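You operate a simulated robot arm through the tools that you are given. There is no shell and no other tool. Be economical: measure what you need, move in short steps, check, and stop when the job is done.

The job below is to be done with a simulated robot arm. You get a single attempt, and the scene is never put back.

## Task
Wet the dry clay with the cup of water and stir it smooth.
Fine: stir with the dabber; put cup and dabber back; then lay the hessian roll over the clay tub.

Only the result counts: the job must be done as asked and must still hold three seconds after the hand-in. Knocking over, shifting, dropping, spilling or breaking anything else fails it.

## Robot
A 7-joint arm with a two-finger parallel gripper, fixed in place. Base frame: the origin is at the foot of the arm, x ahead of it, y to its left, z up; the work surface is at about z = 820. Readings come in mm, rad, newtons and seconds.
With the tool pointing down near the work surface it reaches from about 240 to 680 mm from the base axis. Its first joint turns from -1.152 to 1.152 rad. Payload 2.4 kg.
Tool frame: the origin (TCP) lies between the finger pads and is the grasp point; the fingertips stand 30 mm ahead of it; z points along the fingers, y is the line along which they close. The gripper opens to 94 mm. The fingers are 28 mm wide and 10 mm thick; the gripper's body (50 by 96 mm) begins 55 mm behind the TCP.
Orientation is told as [roll, pitch, yaw] about the base's x, y, z axes, in that order, counted from this pose: with the fingers straight down and closing along the base's y, the tool's x points along the base's -x, its y along +y and its z along -z.

## Interface
- The arm moves only by the tool drive_tool. Its argument "motion" is a list of rows, each a list of 3 entries, a list of its own where there are three numbers: the shift along the tool's x, y, z in mm, then the turn, a rotation vector about the tool's x, y, z in rad, then the closure in counts, from 0 (fully open) to 255 (shut). In form: [[[tx, ty, tz], [ax, ay, az], jaw], ...]. A call has 1 to 10 rows; each row is the pose to reach, as a shift and turn from the pose commanded when the call began, along the tool's axes at that moment. Rows are played at 5 a second. More than 50 mm and 0.15 rad between two rows, or a gripper value outside its range, and nothing of the call is played. Where a pose cannot be reached the arm comes as near as it can. A force on the tool above 40 N (or 10 N above the force at the start of the call, whichever is more), or a blocked arm, ends the call early, and 0.2 s more pass. Each finger travels about 153 mm/s and halts on what it meets, pressing with about 43 N; the grip force reading is that of the motor and also rises with nothing between the fingers. The clock runs only during rows and for 0.2 s after the last one: add rows that repeat a pose to give the fingers time. It gives the time, the measured TCP pose, the force on the tool (base axes), the opening and the grip force at its end, in the units of the frame above (readings bear some noise).
- Cameras (640 x 400 px; columns grow to the right, rows downward): "scene" is fixed at [66.3, 478.1, 1439.2]; the picture's right is [-0.54, -0.84, 0.00], its down [-0.45, 0.29, -0.85] and it looks along [0.71, -0.46, -0.53] (base axes); focal length 336 px, centre (320, 200). "wrist" rides on the gripper at [76, 14, -102] in the tool frame; the picture's right is [-0.18, 0.98, 0.00], its down [-0.75, -0.14, -0.64] and it looks along [-0.63, -0.12, 0.77] (tool axes); focal length 243 px, centre (320, 200). There is no depth. A picture from a camera that has moved, and an enlarged one, comes with that camera's place and axes in the base frame and with its lens. The place of the scene camera against the robot may be out by one fixed shift of up to 25 mm in any direction.
- snapshot(camera): a new picture of that camera. It takes no simulated time.
- inspect(camera, box): a new picture of the part [left, top, right, bottom] of that camera's present view, enlarged. It takes no simulated time.
- finish_job(): hands the job in; it is judged then, once.

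Work in short steps. Places have to be worked out from the pictures, the camera data and where the tool is seen: move nearer, look again, correct. Check each grasp and each placing, and mend what went wrong. You have 120 turns and 64 pictures in all, those below and enlarged ones among them. Open the gripper and draw the arm clear of the work before you hand the job in, unless the task says otherwise; then end with one line.

The tools are called after "Emit:" by a JSON object that holds its "api" and its "payload". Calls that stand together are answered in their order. drive_tool: Moves the arm, as the interface text tells. Its arguments: {"type":"object","properties":{"motion":{"type":"array"}},"required":["motion"]} The other tools are called the same way: snapshot (camera) takes a picture; inspect (camera, box) takes an enlarged picture of a part of a camera's view; finish_job () hands the job in.

At the start:

```text
t: 0.0
position: [288.5, 178.0, 1254.4]
tool_rot: [0.0, 0.0, 0.0]
contact_force: [0.0, -0.3, 0.2]
gripper_width: 93.8
gripper_force: 0.0
```

scene: 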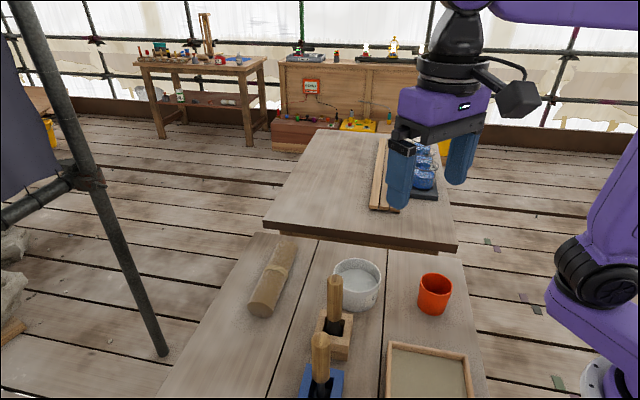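
wrist: 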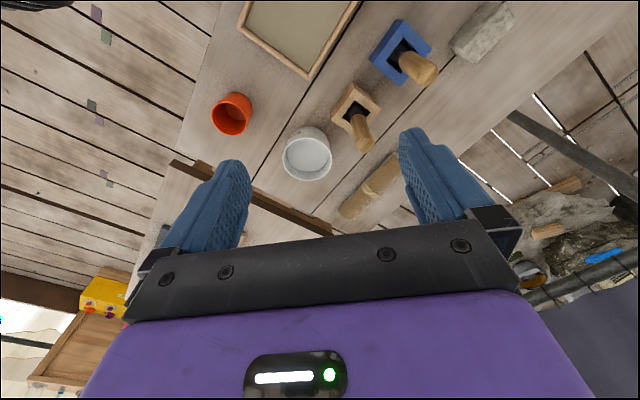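

I see a red cup, a white tub, a roll, and two handled tools in holders. I'll enlarge both views to tell which one is the dabber.

Emit:
{"api": "inspect", "payload": {"camera": "scene", "box": [220, 220, 500, 400]}}

Emit:
{"api": "inspect", "payload": {"camera": "wrist", "box": [180, 0, 540, 230]}}

```text
2.22 times, centred on (360, 310) of scene
camera zoom: at [66.3, 478.1, 1439.2], right [-0.54, -0.84, 0.0], down [-0.45, 0.29, -0.85], along [0.71, -0.46, -0.53], focal length 748 px, centre (231, -44)
```

zoom: 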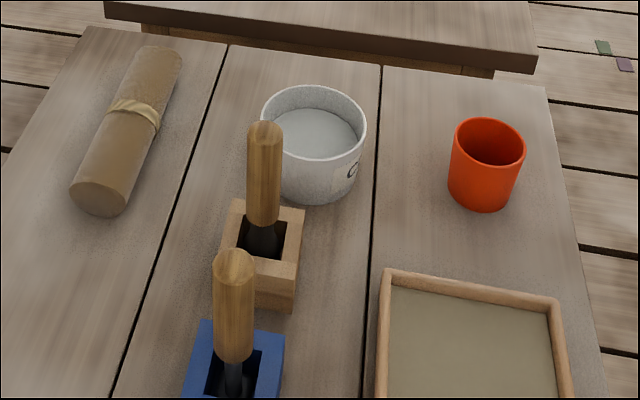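

```text
1.74 times, centred on (360, 115) of wrist
camera zoom: at [213.1, 192.6, 1357.0], right [0.18, 0.98, 0.0], down [0.75, -0.14, 0.64], along [0.63, -0.12, -0.77], focal length 422 px, centre (250, 348)
```

zoom: 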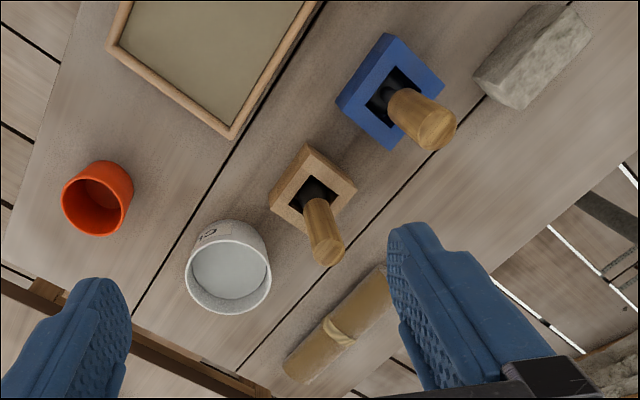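

Positions are roughly cup (366,-20), tub (480,115), wooden stand (400,229), blue stand (312,316) and roll (615,250). I'll zoom in on the two stands to see the tool heads.

Emit:
{"api": "inspect", "payload": {"camera": "wrist", "box": [325, 10, 445, 160]}}

Emit:
{"api": "inspect", "payload": {"camera": "scene", "box": [280, 270, 400, 400]}}

```text
2.67 times, centred on (385, 85) of wrist
camera zoom: at [213.1, 192.6, 1357.0], right [0.18, 0.98, 0.0], down [0.75, -0.14, 0.64], along [0.63, -0.12, -0.77], focal length 647 px, centre (147, 507)
```

zoom: 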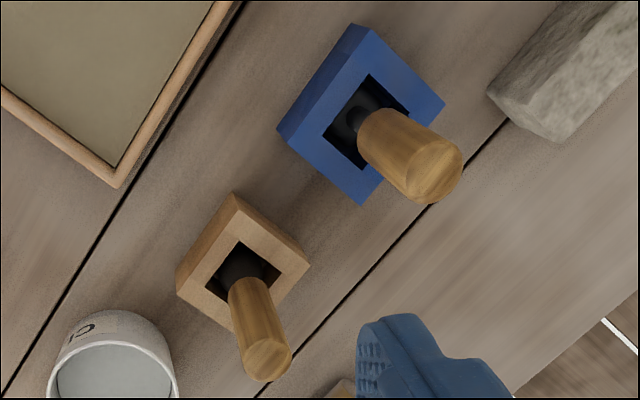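

```text
3.08 times, centred on (340, 335) of scene
camera zoom: at [66.3, 478.1, 1439.2], right [-0.54, -0.84, 0.0], down [-0.45, 0.29, -0.85], along [0.71, -0.46, -0.53], focal length 1035 px, centre (258, -215)
```

zoom: 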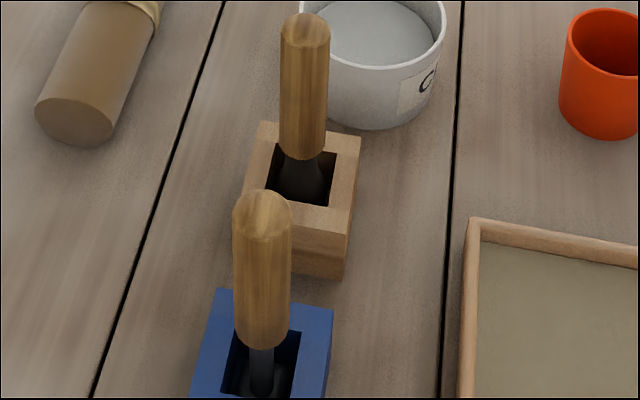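

The wooden stand holds a wide dark bell head and the blue one a thin shank, but I can't yet tell which is the dabber. I'll bring the wrist camera closer to the stands, staying above the handles.

Emit:
{"api": "drive_tool", "payload": {"motion": [[[12, 22, 38], [0, 0, 0], 0], [[24, 45, 77], [0, 0, 0], 0], [[35, 67, 115], [0, 0, 0], 0], [[46, 90, 150], [0, 0, 0], 0], [[58, 112, 180], [0, 0, 0], 0], [[58, 112, 180], [0, 0, 0], 0]]}}

Emit:
{"api": "snapshot", "payload": {"camera": "wrist"}}

```text
t: 1.4
position: [231.8, 291.5, 1074.6]
tool_rot: [-0.001, -0.002, 0.001]
contact_force: [0.8, 0.2, -0.7]
gripper_width: 94.1
gripper_force: 0.0
```

```text
57 pictures are left
camera wrist: at [154.2, 306.8, 1177.3], right [0.18, 0.98, 0.0], down [0.75, -0.14, 0.64], along [0.63, -0.12, -0.77], focal length 243 px, centre (320, 200)
```

wrist: 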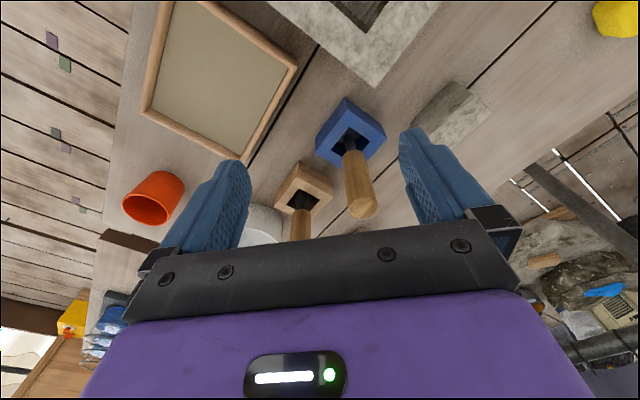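

Both stands are in view; I'll zoom in on them.

Emit:
{"api": "inspect", "payload": {"camera": "wrist", "box": [270, 90, 400, 220]}}

```text
3.08 times, centred on (335, 155) of wrist
camera zoom: at [154.2, 306.8, 1177.3], right [0.18, 0.98, 0.0], down [0.75, -0.14, 0.64], along [0.63, -0.12, -0.77], focal length 746 px, centre (274, 338)
```

zoom: 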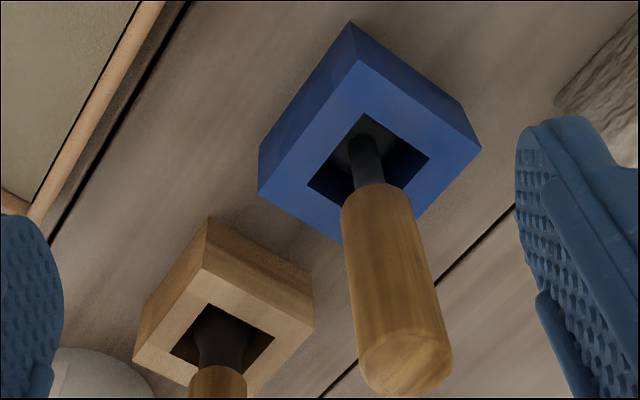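

The blue stand's tool shows a rod ending in a disc or dome, and the wooden stand's tool shows a flared dark head. I'll tilt the tool for a steeper look into the holes.

Emit:
{"api": "drive_tool", "payload": {"motion": [[[0, 0, -10], [0, 0.12, 0], 0], [[0, 0, -20], [0, 0.24, 0], 0], [[0, 0, -20], [0, 0.36, 0], 0], [[0, 0, -20], [0, 0.36, 0], 0]]}}

Emit:
{"api": "inspect", "payload": {"camera": "wrist", "box": [240, 60, 420, 220]}}

```text
t: 2.4
position: [231.3, 290.4, 1094.9]
tool_rot: [-0.001, 0.362, 0.0]
contact_force: [-0.3, -0.5, 0.1]
gripper_width: 94.0
gripper_force: 0.0
```

```text
2.50 times, centred on (330, 140) of wrist
camera zoom: at [196.9, 305.4, 1218.5], right [0.17, 0.98, -0.06], down [0.93, -0.14, 0.33], along [0.32, -0.12, -0.94], focal length 606 px, centre (295, 350)
```

zoom: 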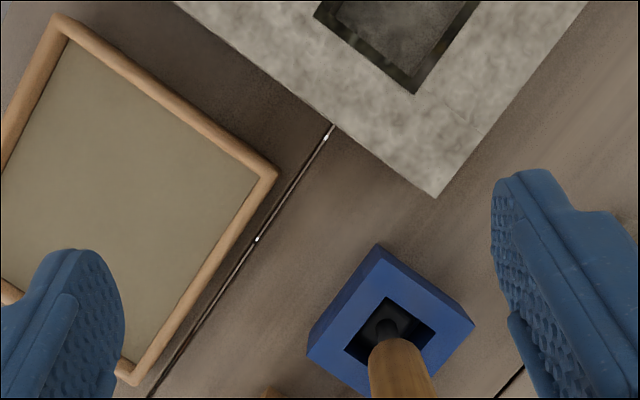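

I'll zoom tightly on the blue stand's hole.

Emit:
{"api": "inspect", "payload": {"camera": "wrist", "box": [325, 150, 385, 205]}}

Emit:
{"api": "drive_tool", "payload": {"motion": [[[-10, -25, -10], [0, 0, 0], 0], [[-20, -50, -20], [0, 0, 0], 0], [[-35, -75, -30], [0, 0, 0], 0], [[-50, -90, -30], [0, 0, 0], 0], [[-50, -90, -30], [0, 0, 0], 0]]}}

Emit:
{"api": "inspect", "payload": {"camera": "wrist", "box": [240, 60, 420, 220]}}

```text
7.27 times, centred on (355, 178) of wrist
camera zoom: at [196.9, 305.4, 1218.5], right [0.17, 0.98, -0.06], down [0.93, -0.14, 0.33], along [0.32, -0.12, -0.94], focal length 1764 px, centre (66, 364)
```

zoom: 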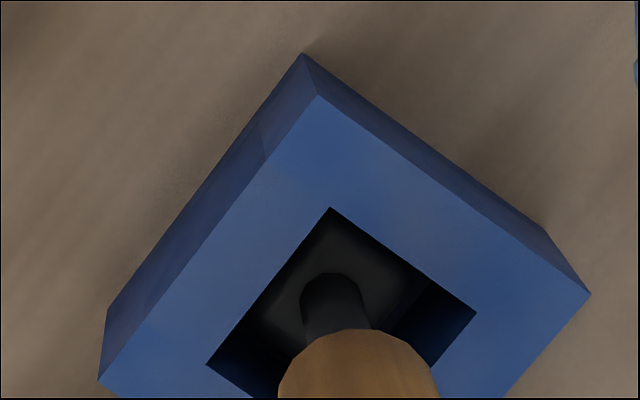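

```text
t: 3.6
position: [292.4, 197.8, 1106.3]
tool_rot: [-0.001, 0.359, 0.001]
contact_force: [0.1, -0.6, 0.0]
gripper_width: 93.7
gripper_force: 0.1
```

```text
2.50 times, centred on (330, 140) of wrist
camera zoom: at [256.7, 213.7, 1228.4], right [0.17, 0.98, -0.06], down [0.93, -0.14, 0.34], along [0.32, -0.12, -0.94], focal length 606 px, centre (295, 350)
```

zoom: 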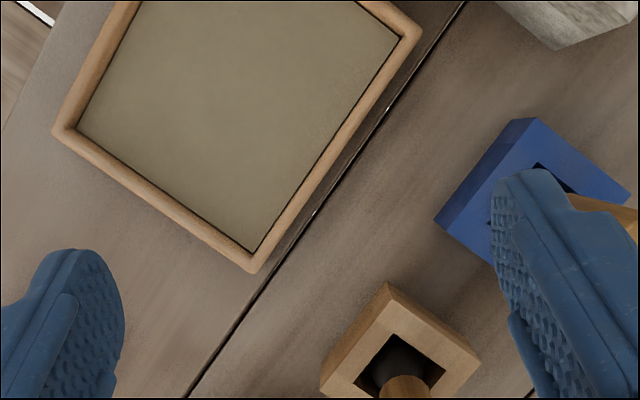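

Emit:
{"api": "inspect", "payload": {"camera": "wrist", "box": [325, 165, 385, 220]}}

```text
7.27 times, centred on (355, 192) of wrist
camera zoom: at [256.7, 213.7, 1228.4], right [0.17, 0.98, -0.06], down [0.93, -0.14, 0.34], along [0.32, -0.12, -0.94], focal length 1764 px, centre (66, 254)
```

zoom: 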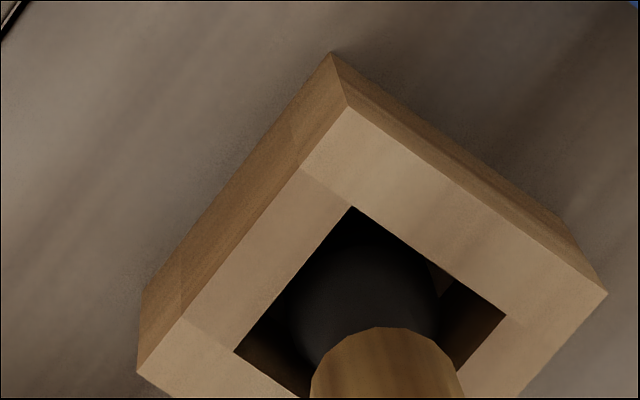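

The wooden stand holds a round bulb head, the dabber by my reading, while the blue one holds a rod with a flat plate. The stand centre is about (406,230), top at z≈870. Next I'll rise, square the tool up, and move towards the middle to test a horizontal, flipped posture for the cup.

Emit:
{"api": "drive_tool", "payload": {"motion": [[[15, 0, -40], [0, -0.12, 0], 0], [[30, 0, -80], [0, -0.24, 0], 0], [[53, 0, -120], [0, -0.36, 0], 0], [[53, -40, -140], [0, -0.36, 0], 0], [[53, -80, -140], [0, -0.36, 0], 0], [[53, -120, -140], [0, -0.36, 0], 0], [[53, -160, -140], [0, -0.36, 0], 0], [[53, -198, -140], [0, -0.36, 0], 0]]}}

Emit:
{"api": "drive_tool", "payload": {"motion": [[[0, 0, 0], [0, 0, 0.15], 0], [[0, 0, 0], [0, 0, 0.3], 0], [[0, 0, 0], [0, 0, 0.45], 0], [[0, 0, 0], [0, 0, 0.6], 0], [[0, 0, 0], [0, 0, 0.75], 0], [[0, 0, 0], [0, 0, 0.9], 0], [[0, 0, 0], [0, 0, 1.05], 0], [[0, 0, 0], [0, 0, 1.2], 0], [[0, 0, 0], [0, 0, 1.35], 0], [[0, 0, 0], [0, 0, 1.5], 0]]}}

Emit:
{"api": "drive_tool", "payload": {"motion": [[[0, 0, 0], [0, 0, 0.15], 0], [[0, 0, 0], [0, 0, 0.3], 0], [[0, 0, 0], [0, 0, 0.45], 0], [[0, 0, 0], [0, 0, 0.6], 0], [[0, 0, 0], [0, 0, 0.75], 0], [[0, 0, 0], [0, 0, 0.9], 0], [[0, 0, 0], [0, 0, 1.05], 0], [[0, 0, 0], [0, 0, 1.2], 0], [[0, 0, 0], [0, 0, 1.35], 0], [[0, 0, 0], [0, 0, 1.5], 0]]}}

```text
t: 5.4
position: [287.4, 1.8, 1250.8]
tool_rot: [0.0, 0.0, 0.002]
contact_force: [-0.5, 0.4, 0.1]
gripper_width: 94.2
gripper_force: 0.1
```

```text
t: 7.6
position: [287.9, 0.9, 1255.0]
tool_rot: [0.0, 0.0, -1.503]
contact_force: [0.0, 0.1, -0.4]
gripper_width: 93.9
gripper_force: 0.1
```

```text
t: 9.8
position: [288.4, 0.9, 1254.6]
tool_rot: [0.001, 0.002, -3.003]
contact_force: [-0.2, -0.6, -0.1]
gripper_width: 94.0
gripper_force: 0.0
```

The flip is reachable. Now I'll finish the half turn and pitch the tool towards horizontal while moving forward.

Emit:
{"api": "drive_tool", "payload": {"motion": [[[15, 0, 0], [0, 0, 0.139], 0], [[30, 0, 0], [0, 0, 0.139], 0], [[60, 0, 0], [0, 0, 0.139], 0], [[90, 0, 0], [0, 0, 0.139], 0], [[120, 0, 0], [0, 0, 0.139], 0]]}}

Emit:
{"api": "drive_tool", "payload": {"motion": [[[0, 0, 0], [0, 0.14, 0], 0], [[0, 0, 0], [0, 0.28, 0], 0], [[0, 0, 0], [0, 0.42, 0], 0], [[0, 0, 0], [0, 0.56, 0], 0], [[0, 0, 0], [0, 0.7, 0], 0], [[0, 0, 0], [0, 0.84, 0], 0], [[0, 0, 0], [0, 0.98, 0], 0], [[0, 0, 0], [0, 1.12, 0], 0], [[0, 0, 0], [0, 1.25, 0], 0], [[0, 0, 0], [0, 1.37, 0], 0]]}}

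Emit:
{"api": "snapshot", "payload": {"camera": "wrist"}}

Emit:
{"api": "snapshot", "payload": {"camera": "scene"}}

```text
t: 11.0
position: [408.6, 21.5, 1254.1]
tool_rot: [0.0, 0.001, -3.14]
contact_force: [-0.3, 0.4, -0.1]
gripper_width: 93.8
gripper_force: 0.2
```

```text
t: 13.2
position: [406.7, 18.2, 1253.2]
tool_rot: [0.002, 1.253, -3.137]
contact_force: [-0.3, 0.2, 0.3]
gripper_width: 93.8
gripper_force: 0.1
out of reach, approached as far as the arm can: row 10
```

```text
51 pictures are left
camera wrist: at [334.2, 4.6, 1358.9], right [-0.06, -0.98, -0.17], down [-0.85, 0.14, -0.51], along [0.53, 0.12, -0.84], focal length 243 px, centre (320, 200)
```

wrist: 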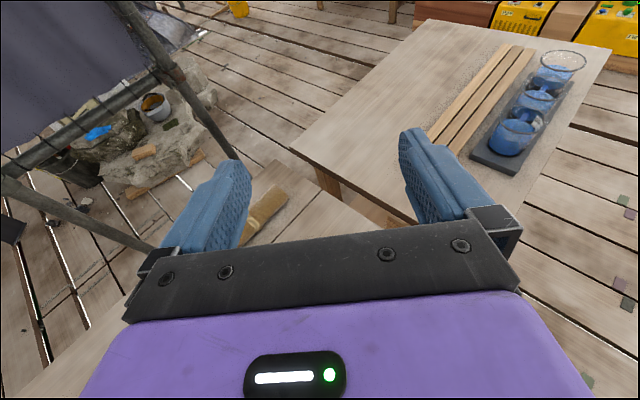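

```text
50 pictures are left
```

scene: 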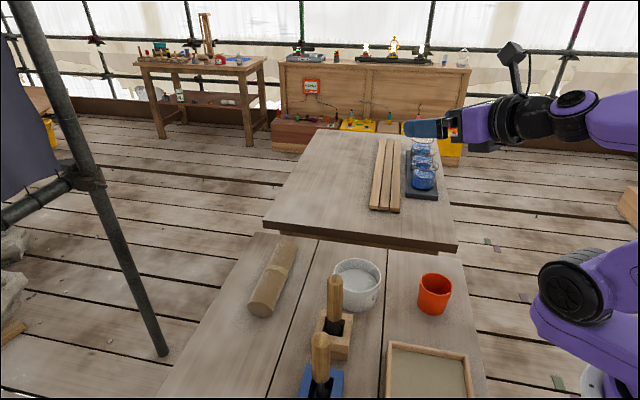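

The horizontal posture works (18° below level). I'll descend in this posture to above the cup at about z=1000 to check reach close to the base.

Emit:
{"api": "drive_tool", "payload": {"motion": [[[-42, 6, 7], [0, 0, 0], 0], [[-84, 12, 14], [0, 0, 0], 0], [[-126, 19, 20], [0, 0, 0], 0], [[-168, 25, 27], [0, 0, 0], 0], [[-210, 32, 33], [0, 0, 0], 0], [[-253, 38, 40], [0, 0, 0], 0], [[-253, 38, 40], [0, 0, 0], 0]]}}

Emit:
{"api": "snapshot", "payload": {"camera": "wrist"}}

Emit:
{"api": "snapshot", "payload": {"camera": "scene"}}

```text
t: 14.8
position: [372.9, -38.2, 994.7]
tool_rot: [0.001, 1.251, -3.139]
contact_force: [0.0, -0.9, -0.3]
gripper_width: 94.1
gripper_force: 0.0
out of reach, approached as far as the arm can: row 1, 3, 4, 5, 6, 7
```

```text
49 pictures are left
camera wrist: at [300.7, -52.1, 1100.2], right [-0.06, -0.98, -0.17], down [-0.85, 0.14, -0.51], along [0.53, 0.12, -0.84], focal length 243 px, centre (320, 200)
```

wrist: 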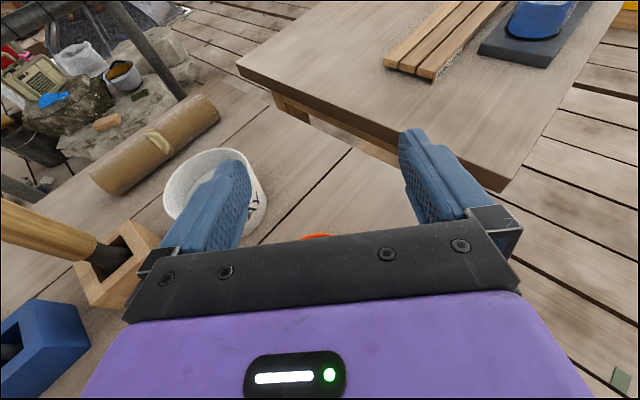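

```text
48 pictures are left
```

scene: 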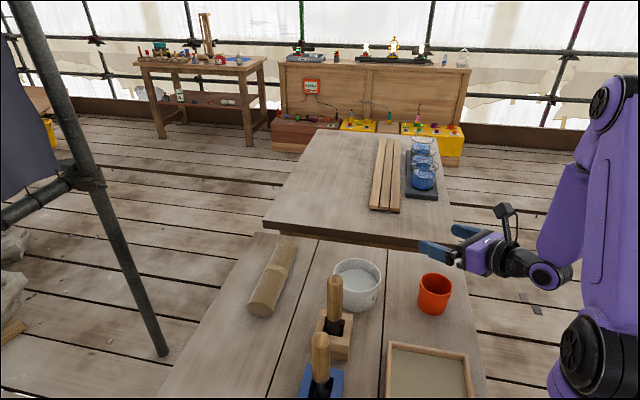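

The low, near-level posture holds. I'll ease the pitch to about 1.1, centre over my cup estimate (362,-16), go down to z≈960, then compare fingers and cup in the scene view.

Emit:
{"api": "drive_tool", "payload": {"motion": [[[-10, -10, 0], [0, -0.08, 0], 0], [[-20, -16, 0], [0, -0.15, 0], 0], [[-32, -22, -1], [0, -0.15, 0], 0], [[-32, -22, -1], [0, -0.15, 0], 0]]}}

Emit:
{"api": "inspect", "payload": {"camera": "scene", "box": [380, 200, 540, 340]}}

```text
t: 15.8
position: [375.3, -25.3, 960.3]
tool_rot: [-0.002, 1.099, -3.138]
contact_force: [0.5, 0.0, 0.2]
gripper_width: 94.1
gripper_force: 0.1
out of reach, approached as far as the arm can: row 1, 2, 3, 4
```

```text
2.86 times, centred on (460, 270) of scene
camera zoom: at [66.3, 478.1, 1439.2], right [-0.54, -0.84, 0.0], down [-0.45, 0.29, -0.85], along [0.71, -0.46, -0.53], focal length 961 px, centre (-80, 0)
```

zoom: 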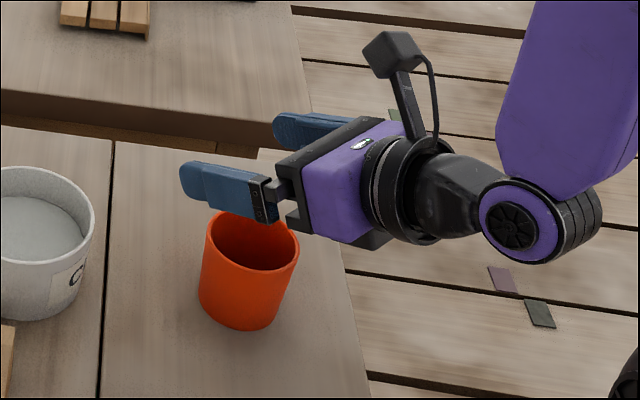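

The cup reads (363,-21), diameter about 75 mm, rim at z≈890, after matching the visible fingertip to its known position. Reach stops at x≈375, so I'll yaw the tool about the vertical by 0.6 so the wrist stands off to the right and further from the base.

Emit:
{"api": "drive_tool", "payload": {"motion": [[[-1, 0, -2], [0.134, 0, -0.068], 0], [[-2, -1, -4], [0.267, 0, -0.136], 0], [[-3, -2, -6], [0.401, 0, -0.204], 0], [[-4, -3, -9], [0.535, 0, -0.272], 0], [[-4, -3, -9], [0.535, 0, -0.272], 0]]}}

```text
t: 17.0
position: [365.1, -20.5, 961.6]
tool_rot: [0.0, 1.101, -2.539]
contact_force: [0.8, -0.2, 0.9]
gripper_width: 93.8
gripper_force: 0.0
```

The pose is now exactly reached. I'll descend part way, with fingertips just around the rim height, and check clearance.

Emit:
{"api": "drive_tool", "payload": {"motion": [[[-24, 0, 8], [0, 0, 0], 0], [[-48, -1, 16], [0, 0, 0], 0], [[-48, -1, 16], [0, 0, 0], 0]]}}

Emit:
{"api": "inspect", "payload": {"camera": "scene", "box": [390, 230, 530, 340]}}

Emit:
{"api": "snapshot", "payload": {"camera": "wrist"}}

```text
t: 17.8
position: [357.8, -24.2, 912.1]
tool_rot: [0.002, 1.099, -2.537]
contact_force: [-0.6, 0.4, -0.4]
gripper_width: 94.0
gripper_force: 0.1
```

```text
3.64 times, centred on (460, 285) of scene
camera zoom: at [66.3, 478.1, 1439.2], right [-0.54, -0.84, 0.0], down [-0.45, 0.29, -0.85], along [0.71, -0.46, -0.53], focal length 1224 px, centre (-189, -109)
```

zoom: 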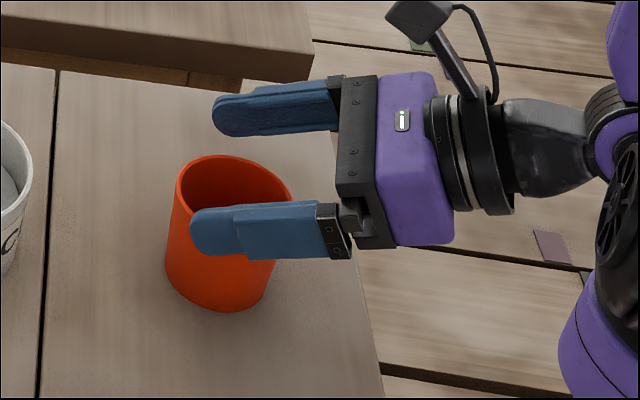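

```text
45 pictures are left
camera wrist: at [319.4, -66.5, 1026.7], right [0.49, -0.86, -0.16], down [-0.83, -0.4, -0.38], along [0.26, 0.32, -0.91], focal length 243 px, centre (320, 200)
```

wrist: 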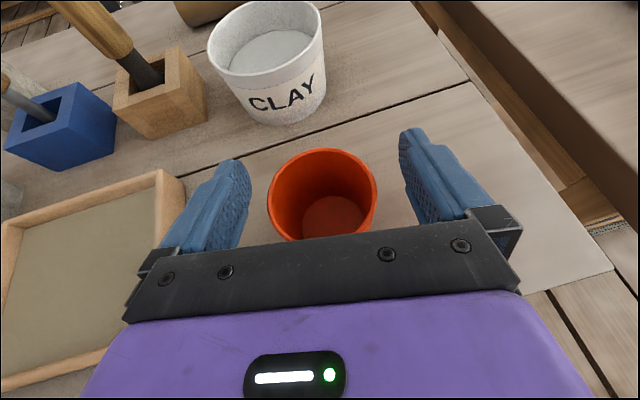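

The wrist view shows the cup squarely between the fingers: diameter about 71 mm, height about 60, centre (366,-14). I'll go down to z≈853 with a small lateral correction.

Emit:
{"api": "drive_tool", "payload": {"motion": [[[-25, -3, 15], [0, 0, 0], 0], [[-50, -3, 30], [0, 0, 0], 0], [[-50, -3, 30], [0, 0, 0], 0]]}}

Emit:
{"api": "snapshot", "payload": {"camera": "wrist"}}

```text
t: 18.6
position: [361.3, -19.1, 855.4]
tool_rot: [0.0, 1.099, -2.536]
contact_force: [0.3, 0.2, 0.2]
gripper_width: 93.9
gripper_force: 0.1
```

```text
44 pictures are left
camera wrist: at [322.8, -62.7, 969.8], right [0.49, -0.86, -0.16], down [-0.83, -0.4, -0.38], along [0.26, 0.32, -0.91], focal length 243 px, centre (320, 200)
```

wrist: 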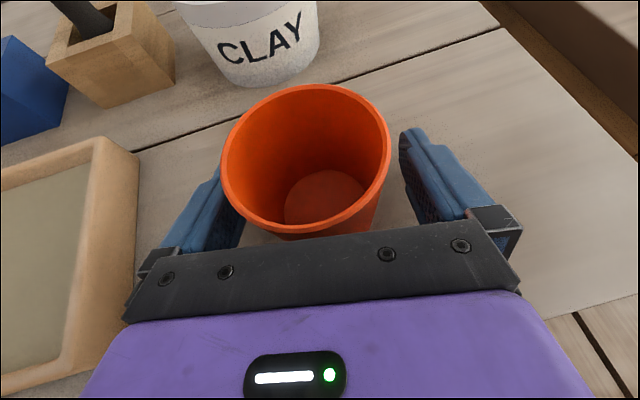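

The cup is between the fingers with no contact. Closing gently now.

Emit:
{"api": "drive_tool", "payload": {"motion": [[[0, 0, 0], [0, 0, 0], 30], [[0, 0, 0], [0, 0, 0], 60], [[0, 0, 0], [0, 0, 0], 90], [[0, 0, 0], [0, 0, 0], 110], [[0, 0, 0], [0, 0, 0], 110]]}}

Emit:
{"api": "snapshot", "payload": {"camera": "wrist"}}

```text
t: 19.8
position: [361.0, -19.0, 855.5]
tool_rot: [-0.001, 1.099, -2.54]
contact_force: [-0.9, 1.2, 0.5]
gripper_width: 68.5
gripper_force: 42.9
```

```text
43 pictures are left
camera wrist: at [322.8, -62.8, 970.1], right [0.49, -0.86, -0.16], down [-0.83, -0.4, -0.38], along [0.26, 0.32, -0.91], focal length 243 px, centre (320, 200)
```

wrist: 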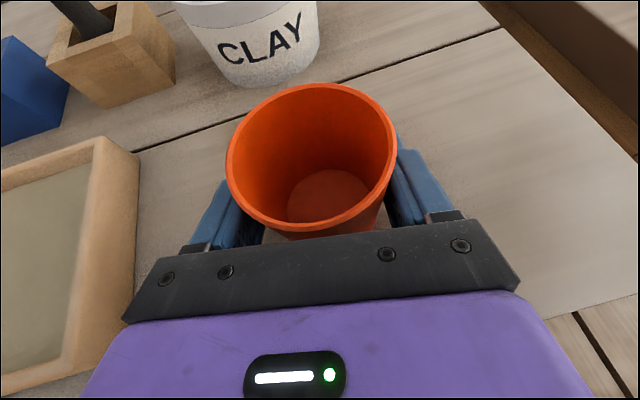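

Grip holds at 68.5 mm. I'll lift slowly straight up.

Emit:
{"api": "drive_tool", "payload": {"motion": [[[9, 0, -4.5], [0, 0, 0], 110], [[27, 0, -13.6], [0, 0, 0], 110], [[49, 0, -25], [0, 0, 0], 110], [[71, 0, -36], [0, 0, 0], 110], [[93, 0, -47.5], [0, 0, 0], 110], [[111, 0, -56.7], [0, 0, 0], 110], [[120, 0, -61], [0, 0, 0], 110], [[120, 0, -61], [0, 0, 0], 110]]}}

Emit:
{"api": "snapshot", "payload": {"camera": "wrist"}}

```text
t: 21.6
position: [361.2, -19.4, 989.3]
tool_rot: [-0.001, 1.098, -2.542]
contact_force: [0.5, -0.3, -0.1]
gripper_width: 70.0
gripper_force: 42.4
```

```text
42 pictures are left
camera wrist: at [323.0, -62.6, 1103.8], right [0.49, -0.86, -0.16], down [-0.83, -0.4, -0.38], along [0.26, 0.32, -0.91], focal length 243 px, centre (320, 200)
```

wrist: 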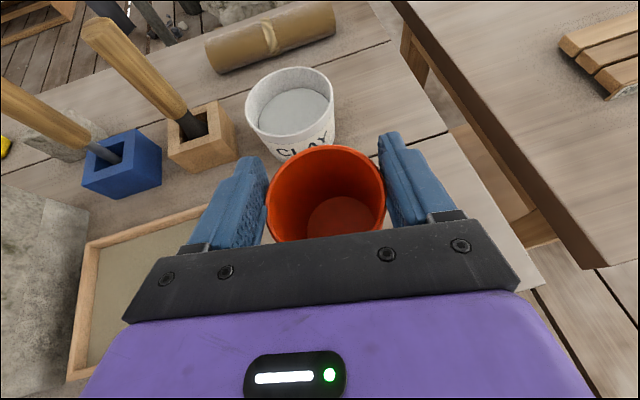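

The cup looks lower in the fingers than before, so it may have slipped. I'll check from the scene camera.

Emit:
{"api": "inspect", "payload": {"camera": "scene", "box": [360, 170, 540, 320]}}

```text
2.67 times, centred on (450, 245) of scene
camera zoom: at [66.3, 478.1, 1439.2], right [-0.54, -0.84, 0.0], down [-0.45, 0.29, -0.85], along [0.71, -0.46, -0.53], focal length 897 px, centre (-27, 80)
```

zoom: 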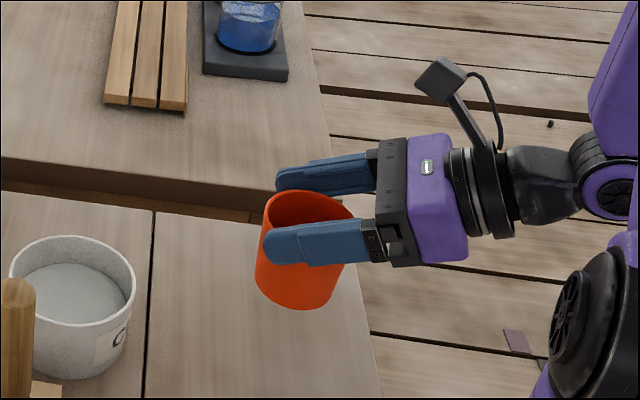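

The cup is held but has slid down about 20 mm in the fingers. I'll hold still a second to see whether it is still slipping.

Emit:
{"api": "drive_tool", "payload": {"motion": [[[0, 0, 0], [0, 0, 0], 110], [[0, 0, 0], [0, 0, 0], 110], [[0, 0, 0], [0, 0, 0], 110], [[0, 0, 0], [0, 0, 0], 110]]}}

Emit:
{"api": "snapshot", "payload": {"camera": "wrist"}}

```text
t: 22.6
position: [361.6, -20.0, 988.9]
tool_rot: [-0.002, 1.099, -2.541]
contact_force: [-0.2, 1.2, -0.5]
gripper_width: 69.8
gripper_force: 43.2
```

```text
40 pictures are left
camera wrist: at [323.0, -62.6, 1103.6], right [0.49, -0.86, -0.16], down [-0.83, -0.4, -0.38], along [0.26, 0.32, -0.91], focal length 243 px, centre (320, 200)
```

wrist: 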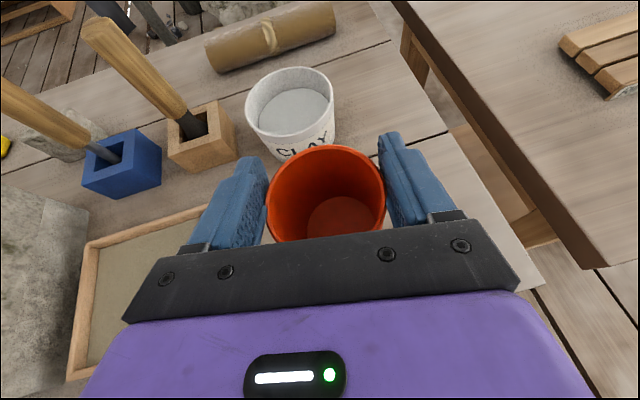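

It's stable now, but the pads are only near the rim, which is too precarious for pouring. I'll set the cup back down on its spot and regrip lower, lowering in small steps until contact.

Emit:
{"api": "drive_tool", "payload": {"motion": [[[-18, 0, 9], [0, 0, 0], 110], [[-36, 0, 18], [0, 0, 0], 110], [[-54, 0, 27.5], [0, 0, 0], 110], [[-67, 0, 34], [0, 0, 0], 110], [[-67, 0, 34], [0, 0, 0], 110]]}}

Emit:
{"api": "inspect", "payload": {"camera": "scene", "box": [390, 230, 530, 340]}}

```text
t: 23.8
position: [359.6, -21.3, 914.0]
tool_rot: [0.001, 1.1, -2.538]
contact_force: [-0.3, 0.3, -0.1]
gripper_width: 69.8
gripper_force: 43.8
```

```text
3.64 times, centred on (460, 285) of scene
camera zoom: at [66.3, 478.1, 1439.2], right [-0.54, -0.84, 0.0], down [-0.45, 0.29, -0.85], along [0.71, -0.46, -0.53], focal length 1224 px, centre (-189, -109)
```

zoom: 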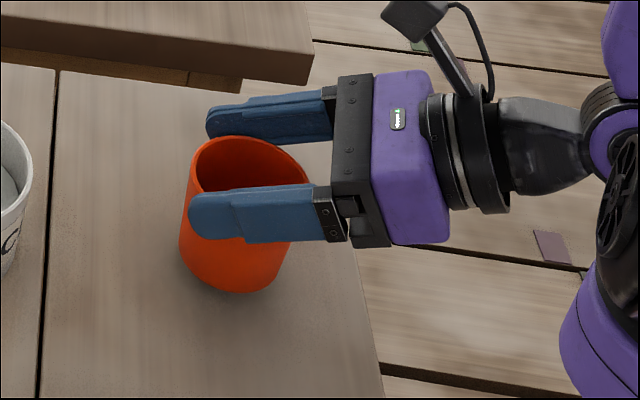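

The cup bottom is about 14 mm above the table. Lowering gently to contact.

Emit:
{"api": "drive_tool", "payload": {"motion": [[[-4, 0, 2], [0, 0, 0], 110], [[-7, 0, 3.6], [0, 0, 0], 110], [[-9, 0, 4.6], [0, 0, 0], 110], [[-11, 0, 5.6], [0, 0, 0], 110], [[-11, 0, 5.6], [0, 0, 0], 110]]}}

Emit:
{"api": "inspect", "payload": {"camera": "scene", "box": [390, 230, 530, 340]}}

```text
t: 25.0
position: [359.8, -20.6, 900.3]
tool_rot: [0.001, 1.1, -2.54]
contact_force: [0.8, -0.1, 0.5]
gripper_width: 70.0
gripper_force: 42.5
```

```text
3.64 times, centred on (460, 285) of scene
camera zoom: at [66.3, 478.1, 1439.2], right [-0.54, -0.84, 0.0], down [-0.45, 0.29, -0.85], along [0.71, -0.46, -0.53], focal length 1224 px, centre (-189, -109)
```

zoom: 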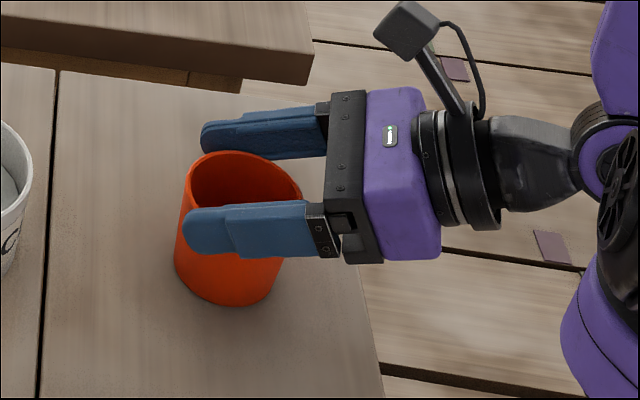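

Nearly down, and about 5 mm off its original spot. I'll shift back by that, then go down the last few mm.

Emit:
{"api": "drive_tool", "payload": {"motion": [[[2.3, -2, 4.5], [0, 0, 0], 110], [[0.5, -2, 5.4], [0, 0, 0], 110], [[-1.3, -2, 6.3], [0, 0, 0], 110], [[-2.2, -2, 6.7], [0, 0, 0], 110], [[-2.2, -2, 6.7], [0, 0, 0], 110]]}}

Emit:
{"api": "inspect", "payload": {"camera": "scene", "box": [390, 230, 530, 340]}}

```text
t: 26.2
position: [363.5, -14.7, 896.3]
tool_rot: [0.005, 1.104, -2.536]
contact_force: [3.8, -7.7, 25.2]
gripper_width: 69.6
gripper_force: 42.4
```

```text
3.64 times, centred on (460, 285) of scene
camera zoom: at [66.1, 477.9, 1439.2], right [-0.54, -0.84, 0.0], down [-0.45, 0.29, -0.85], along [0.71, -0.46, -0.53], focal length 1224 px, centre (-189, -109)
```

zoom: 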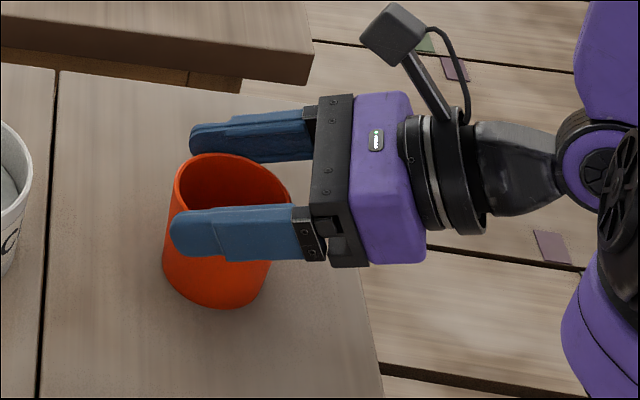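

Contact at 25 N and the grip did not slip. I'll release, then check alignment.

Emit:
{"api": "drive_tool", "payload": {"motion": [[[1, 0, -0.5], [0, 0, 0], 110], [[2, 0, -1], [0, 0, 0], 110], [[2, 0, -1], [0, 0, 0], 50], [[2, 0, -1], [0, 0, 0], 0], [[2, 0, -1], [0, 0, 0], 0]]}}

Emit:
{"api": "snapshot", "payload": {"camera": "wrist"}}

```text
t: 27.4
position: [363.7, -15.4, 898.5]
tool_rot: [-0.002, 1.1, -2.539]
contact_force: [1.0, -0.3, -0.3]
gripper_width: 94.2
gripper_force: 0.0
```

```text
36 pictures are left
camera wrist: at [325.5, -58.1, 1012.8], right [0.49, -0.86, -0.16], down [-0.83, -0.4, -0.38], along [0.26, 0.32, -0.91], focal length 243 px, centre (320, 200)
```

wrist: 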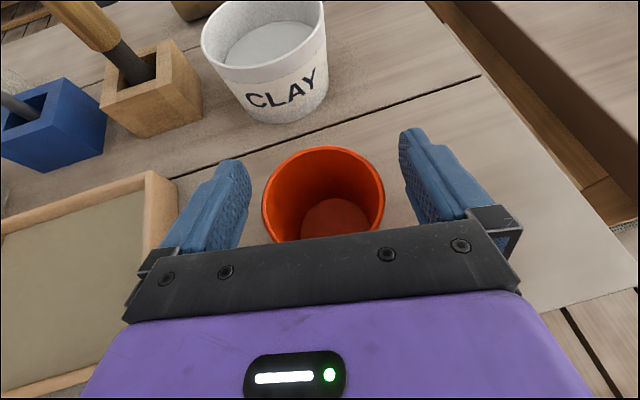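

The cup is centred and 4 mm ahead of the TCP. I'll lower to z≈852 and regrip.

Emit:
{"api": "drive_tool", "payload": {"motion": [[[-20, -1, 10], [0, 0, 0], 0], [[-41, -1, 21], [0, 0, 0], 0], [[-41, -1, 21], [0, 0, 0], 40], [[-41, -1, 21], [0, 0, 0], 80], [[-41, -1, 21], [0, 0, 0], 150], [[-41, -1, 21], [0, 0, 0], 255], [[-41, -1, 21], [0, 0, 0], 255], [[-41, -1, 21], [0, 0, 0], 255]]}}

Emit:
{"api": "drive_tool", "payload": {"motion": [[[1, 0, -0.5], [0, 0, 0], 255], [[3, 0, -1.5], [0, 0, 0], 255], [[6, 0, -3], [0, 0, 0], 255], [[9, 0, -4.6], [0, 0, 0], 255], [[13, 0, -6.6], [0, 0, 0], 255], [[18, 0, -9.2], [0, 0, 0], 255], [[18, 0, -9.2], [0, 0, 0], 255]]}}

Emit:
{"api": "snapshot", "payload": {"camera": "wrist"}}

```text
t: 29.2
position: [362.7, -15.1, 852.7]
tool_rot: [-0.002, 1.1, -2.538]
contact_force: [0.6, 0.4, 0.0]
gripper_width: 67.8
gripper_force: 43.1
```

```text
t: 30.8
position: [363.1, -13.2, 871.6]
tool_rot: [-0.002, 1.099, -2.54]
contact_force: [0.0, 0.5, -0.6]
gripper_width: 67.7
gripper_force: 43.2
```

```text
35 pictures are left
camera wrist: at [324.3, -56.3, 987.0], right [0.49, -0.86, -0.16], down [-0.83, -0.4, -0.38], along [0.26, 0.32, -0.91], focal length 243 px, centre (320, 200)
```

wrist: 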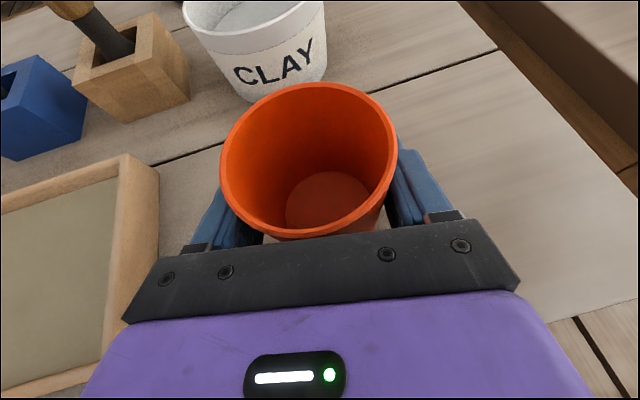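

No slip this time: the rim fills the same view and the width is 67.7. Continuing to lift slowly.

Emit:
{"api": "drive_tool", "payload": {"motion": [[[4, 0, -2], [0, 0, 0], 255], [[12, 0, -6], [0, 0, 0], 255], [[22, 0, -11.2], [0, 0, 0], 255], [[33, 0, -16.8], [0, 0, 0], 255], [[44, 0, -22.4], [0, 0, 0], 255], [[55, 0, -28], [0, 0, 0], 255], [[66, 0, -33.6], [0, 0, 0], 255], [[77, 0, -39.2], [0, 0, 0], 255], [[86, 0, -43.8], [0, 0, 0], 255], [[90, 0, -45.9], [0, 0, 0], 255]]}}

Emit:
{"api": "snapshot", "payload": {"camera": "wrist"}}

```text
t: 33.0
position: [362.8, -11.8, 974.1]
tool_rot: [-0.002, 1.101, -2.541]
contact_force: [0.9, 0.3, -0.9]
gripper_width: 67.7
gripper_force: 42.7
```

```text
34 pictures are left
camera wrist: at [324.5, -56.1, 1089.2], right [0.49, -0.86, -0.17], down [-0.83, -0.4, -0.38], along [0.26, 0.32, -0.91], focal length 243 px, centre (320, 200)
```

wrist: 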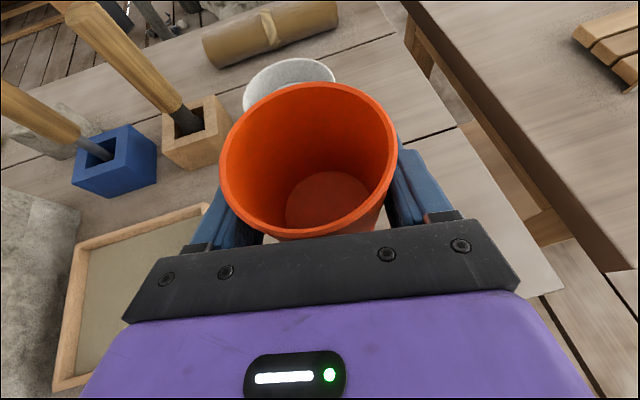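

The cup is firm. I'll carry it upright and slowly to beside the tub (tub centre ≈ (481,115), rim z≈880), to TCP ≈ (496,86,960).

Emit:
{"api": "drive_tool", "payload": {"motion": [[[3.1, -0.3, 7.7], [0, 0, 0], 255], [[9.4, -0.9, 23], [0, 0, 0], 255], [[16.8, -1.5, 41.5], [0, 0, 0], 255], [[25, -2.3, 61.4], [0, 0, 0], 255], [[33, -3, 81], [0, 0, 0], 255], [[41, -3.7, 101], [0, 0, 0], 255], [[49, -4.5, 121], [0, 0, 0], 255], [[56, -5.1, 138], [0, 0, 0], 255], [[61, -5.6, 150], [0, 0, 0], 255], [[62.4, -5.7, 153.5], [0, 0, 0], 255]]}}

Emit:
{"api": "snapshot", "payload": {"camera": "scene"}}

Emit:
{"api": "snapshot", "payload": {"camera": "wrist"}}

```text
t: 35.2
position: [496.2, 85.5, 959.6]
tool_rot: [-0.001, 1.099, -2.542]
contact_force: [-0.2, -0.3, 0.8]
gripper_width: 67.6
gripper_force: 42.9
```

```text
33 pictures are left
```

scene: 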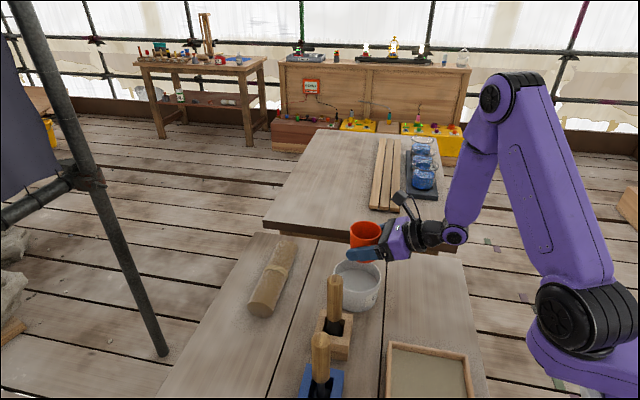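

```text
32 pictures are left
camera wrist: at [457.9, 42.6, 1073.6], right [0.49, -0.86, -0.16], down [-0.83, -0.4, -0.38], along [0.26, 0.32, -0.91], focal length 243 px, centre (320, 200)
```

wrist: 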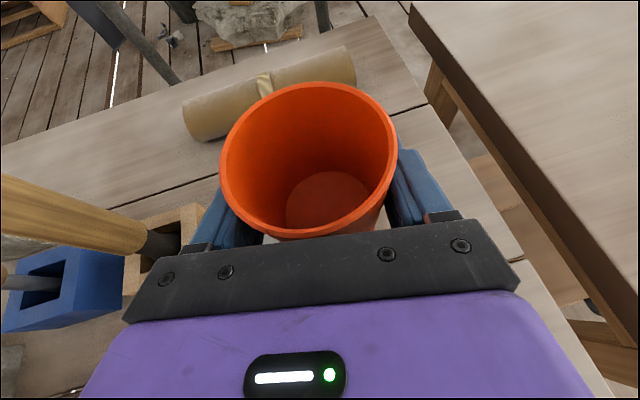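

The cup is beside the tub and upright. I'll start tilting it leftwards over the tub, slowly.

Emit:
{"api": "drive_tool", "payload": {"motion": [[[0, 0, 0], [-0.045, 0, -0.089], 255], [[0, 0, 0], [-0.091, 0, -0.178], 255], [[0, 0, 0], [-0.136, 0, -0.267], 255], [[0, 0, 0], [-0.182, 0, -0.356], 255], [[0, 0, 0], [-0.227, 0, -0.446], 255], [[0, 0, 0], [-0.272, 0, -0.535], 255], [[0, 0, 0], [-0.318, 0, -0.624], 255], [[0, 0, 0], [-0.363, 0, -0.713], 255], [[0, 0, 0], [-0.409, 0, -0.802], 255], [[0, 0, 0], [-0.454, 0, -0.891], 255]]}}

Emit:
{"api": "snapshot", "payload": {"camera": "wrist"}}

Emit:
{"api": "inspect", "payload": {"camera": "scene", "box": [290, 190, 470, 320]}}

```text
t: 37.4
position: [495.2, 84.4, 959.7]
tool_rot: [1.288, 0.501, -1.514]
contact_force: [-0.1, -0.4, -0.3]
gripper_width: 67.2
gripper_force: 43.2
```

```text
31 pictures are left
camera wrist: at [399.1, 126.1, 1033.6], right [0.31, -0.6, 0.74], down [-0.62, -0.72, -0.32], along [0.73, -0.35, -0.59], focal length 243 px, centre (320, 200)
```

wrist: 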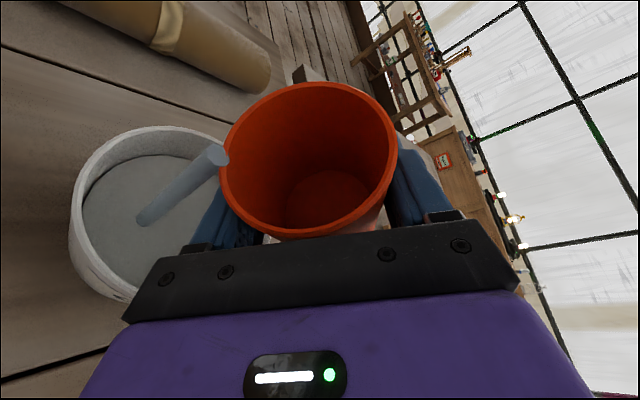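

```text
3.08 times, centred on (380, 255) of scene
camera zoom: at [66.3, 478.1, 1439.2], right [-0.54, -0.84, 0.0], down [-0.45, 0.29, -0.85], along [0.71, -0.46, -0.53], focal length 1035 px, centre (135, 31)
```

zoom: 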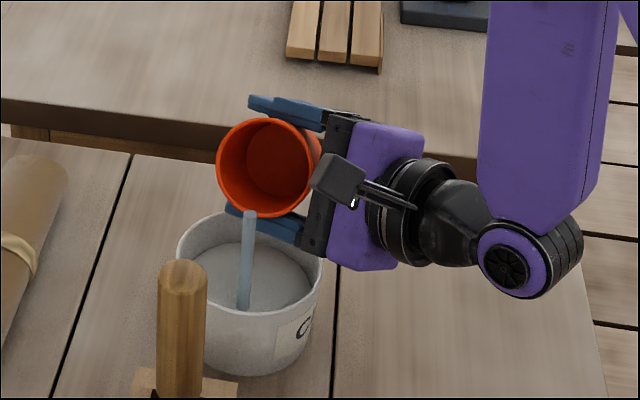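

Water is streaming into the tub. I'll keep tilting past horizontal and hold there to drain.

Emit:
{"api": "drive_tool", "payload": {"motion": [[[0, 0, 0], [-0.045, 0, -0.089], 255], [[0, 0, 0], [-0.091, 0, -0.178], 255], [[0, 0, 0], [-0.136, 0, -0.267], 255], [[0, 0, 0], [-0.182, 0, -0.356], 255], [[0, 0, 0], [-0.227, 0, -0.446], 255], [[0, 0, 0], [-0.272, 0, -0.535], 255], [[0, 0, 0], [-0.318, 0, -0.624], 255], [[0, 0, 0], [-0.363, 0, -0.713], 255], [[0, 0, 0], [-0.363, 0, -0.713], 255], [[0, 0, 0], [-0.363, 0, -0.713], 255]]}}

Emit:
{"api": "inspect", "payload": {"camera": "scene", "box": [290, 190, 470, 320]}}

```text
t: 39.6
position: [495.2, 83.8, 959.5]
tool_rot: [1.675, -0.205, -1.45]
contact_force: [-0.2, -0.5, -0.3]
gripper_width: 67.5
gripper_force: 43.0
```

```text
3.08 times, centred on (380, 255) of scene
camera zoom: at [66.3, 478.1, 1439.2], right [-0.54, -0.84, 0.0], down [-0.45, 0.29, -0.85], along [0.71, -0.46, -0.53], focal length 1035 px, centre (135, 31)
```

zoom: 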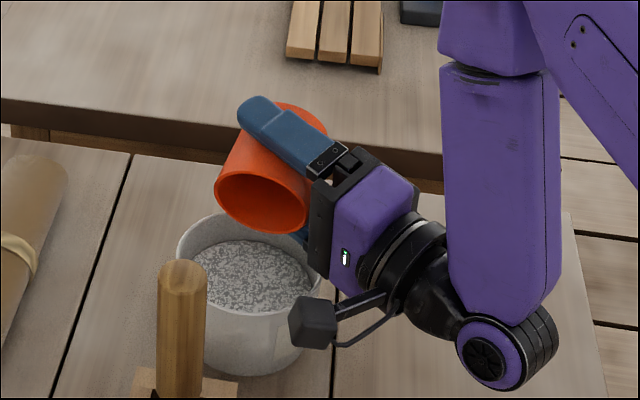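

The clay turned speckled and wet and the stream has ended. I'll hold a moment longer, then turn the cup upright again.

Emit:
{"api": "drive_tool", "payload": {"motion": [[[0, 0, 0], [0, 0, 0], 255], [[0, 0, 0], [0, 0, 0], 255], [[0, 0, 0], [0, 0, 0], 255], [[0, 0, 0], [0.064, 0, 0.125], 255], [[0, 0, 0], [0.127, 0, 0.25], 255], [[0, 0, 0], [0.191, 0, 0.374], 255], [[0, 0, 0], [0.254, 0, 0.499], 255], [[0, 0, 0], [0.309, 0, 0.606], 255], [[0, 0, 0], [0.363, 0, 0.713], 255]]}}

Emit:
{"api": "drive_tool", "payload": {"motion": [[[0, 0, 0], [0.045, 0, 0.089], 255], [[0, 0, 0], [0.102, 0, 0.2], 255], [[0, 0, 0], [0.163, 0, 0.321], 255], [[0, 0, 0], [0.227, 0, 0.446], 255], [[0, 0, 0], [0.29, 0, 0.57], 255], [[0, 0, 0], [0.354, 0, 0.695], 255], [[0, 0, 0], [0.409, 0, 0.802], 255], [[0, 0, 0], [0.454, 0, 0.891], 255], [[0, 0, 0], [0.454, 0, 0.891], 255]]}}

Emit:
{"api": "snapshot", "payload": {"camera": "wrist"}}

```text
t: 41.6
position: [495.7, 83.4, 958.9]
tool_rot: [1.286, 0.505, -1.514]
contact_force: [-0.4, 1.1, 0.3]
gripper_width: 67.4
gripper_force: 43.2
```

```text
t: 43.6
position: [494.6, 85.4, 959.4]
tool_rot: [-0.003, 1.099, -2.542]
contact_force: [-0.3, 0.0, -0.7]
gripper_width: 67.6
gripper_force: 42.8
```

```text
28 pictures are left
camera wrist: at [456.8, 41.3, 1074.2], right [0.49, -0.86, -0.17], down [-0.83, -0.4, -0.38], along [0.26, 0.32, -0.91], focal length 243 px, centre (320, 200)
```

wrist: 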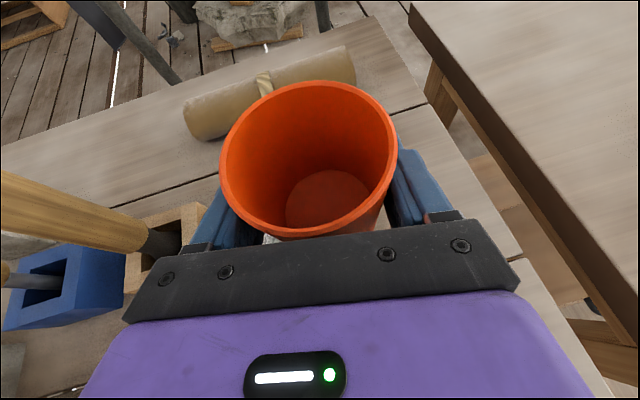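

The cup is upright. I'll retrace the path to above its original spot.

Emit:
{"api": "drive_tool", "payload": {"motion": [[[-4, 0.3, -8], [0, 0, 0], 255], [[-11, 1, -27], [0, 0, 0], 255], [[-20, 1.8, -49], [0, 0, 0], 255], [[-29, 2.7, -72], [0, 0, 0], 255], [[-38, 3.5, -94], [0, 0, 0], 255], [[-47, 4.3, -116], [0, 0, 0], 255], [[-56, 5.1, -138], [0, 0, 0], 255], [[-62.4, 5.7, -153.5], [0, 0, 0], 255], [[-62.4, 5.7, -153.5], [0, 0, 0], 255]]}}

Emit:
{"api": "drive_tool", "payload": {"motion": [[[-8, 0, 4], [0, 0, 0], 255], [[-24, 0, 12.2], [0, 0, 0], 255], [[-42, 0, 21.4], [0, 0, 0], 255], [[-60, 0, 30.6], [0, 0, 0], 255], [[-78, 0, 39.8], [0, 0, 0], 255], [[-92, 0, 46.9], [0, 0, 0], 255], [[-100, 0, 51], [0, 0, 0], 255], [[-105, 0, 53.5], [0, 0, 0], 255], [[-105, 0, 53.5], [0, 0, 0], 255]]}}

Emit:
{"api": "inspect", "payload": {"camera": "scene", "box": [390, 230, 530, 340]}}

```text
t: 45.6
position: [364.6, -13.1, 974.3]
tool_rot: [-0.001, 1.099, -2.539]
contact_force: [-0.2, -0.4, -0.4]
gripper_width: 67.7
gripper_force: 43.4
```

```text
t: 47.6
position: [362.4, -13.9, 857.9]
tool_rot: [0.0, 1.098, -2.539]
contact_force: [-0.2, 0.5, -1.6]
gripper_width: 67.6
gripper_force: 43.1
```

```text
3.64 times, centred on (460, 285) of scene
camera zoom: at [66.3, 478.1, 1439.2], right [-0.54, -0.84, 0.0], down [-0.45, 0.29, -0.85], along [0.71, -0.46, -0.53], focal length 1224 px, centre (-189, -109)
```

zoom: 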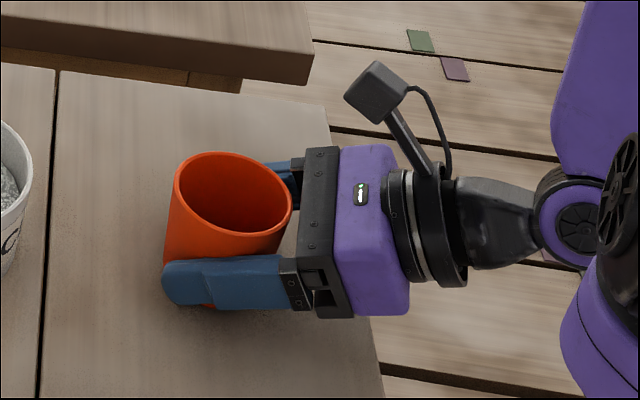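

It lines up with the original image position and sits about 3 mm high. I'll lower the rest and release.

Emit:
{"api": "drive_tool", "payload": {"motion": [[[-1.2, 0, 0.6], [0, 0, 0], 255], [[-2.4, 0, 1.2], [0, 0, 0], 255], [[-3.2, 0, 1.6], [0, 0, 0], 255], [[-3.2, 0, 1.6], [0, 0, 0], 255]]}}

Emit:
{"api": "drive_tool", "payload": {"motion": [[[0, 0, 0], [0, 0, 0], 60], [[0, 0, 0], [0, 0, 0], 30], [[0, 0, 0], [0, 0, 0], 0], [[0, 0, 0], [0, 0, 0], 0], [[0, 0, 0], [0, 0, 0], 0]]}}

Emit:
{"api": "snapshot", "payload": {"camera": "wrist"}}

```text
t: 48.6
position: [362.6, -14.4, 853.2]
tool_rot: [-0.002, 1.097, -2.541]
contact_force: [0.5, -0.1, -0.8]
gripper_width: 67.4
gripper_force: 43.2
```

```text
t: 49.8
position: [362.4, -14.5, 853.0]
tool_rot: [-0.001, 1.1, -2.538]
contact_force: [1.0, -0.6, 0.6]
gripper_width: 93.8
gripper_force: 0.0
```

```text
26 pictures are left
camera wrist: at [324.5, -57.1, 967.5], right [0.49, -0.86, -0.16], down [-0.83, -0.4, -0.38], along [0.26, 0.32, -0.91], focal length 243 px, centre (320, 200)
```

wrist: 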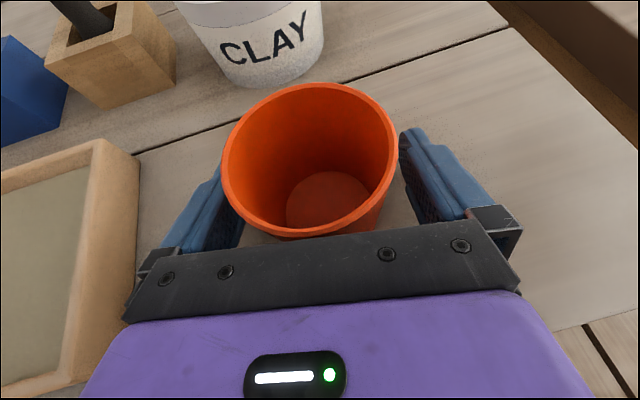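

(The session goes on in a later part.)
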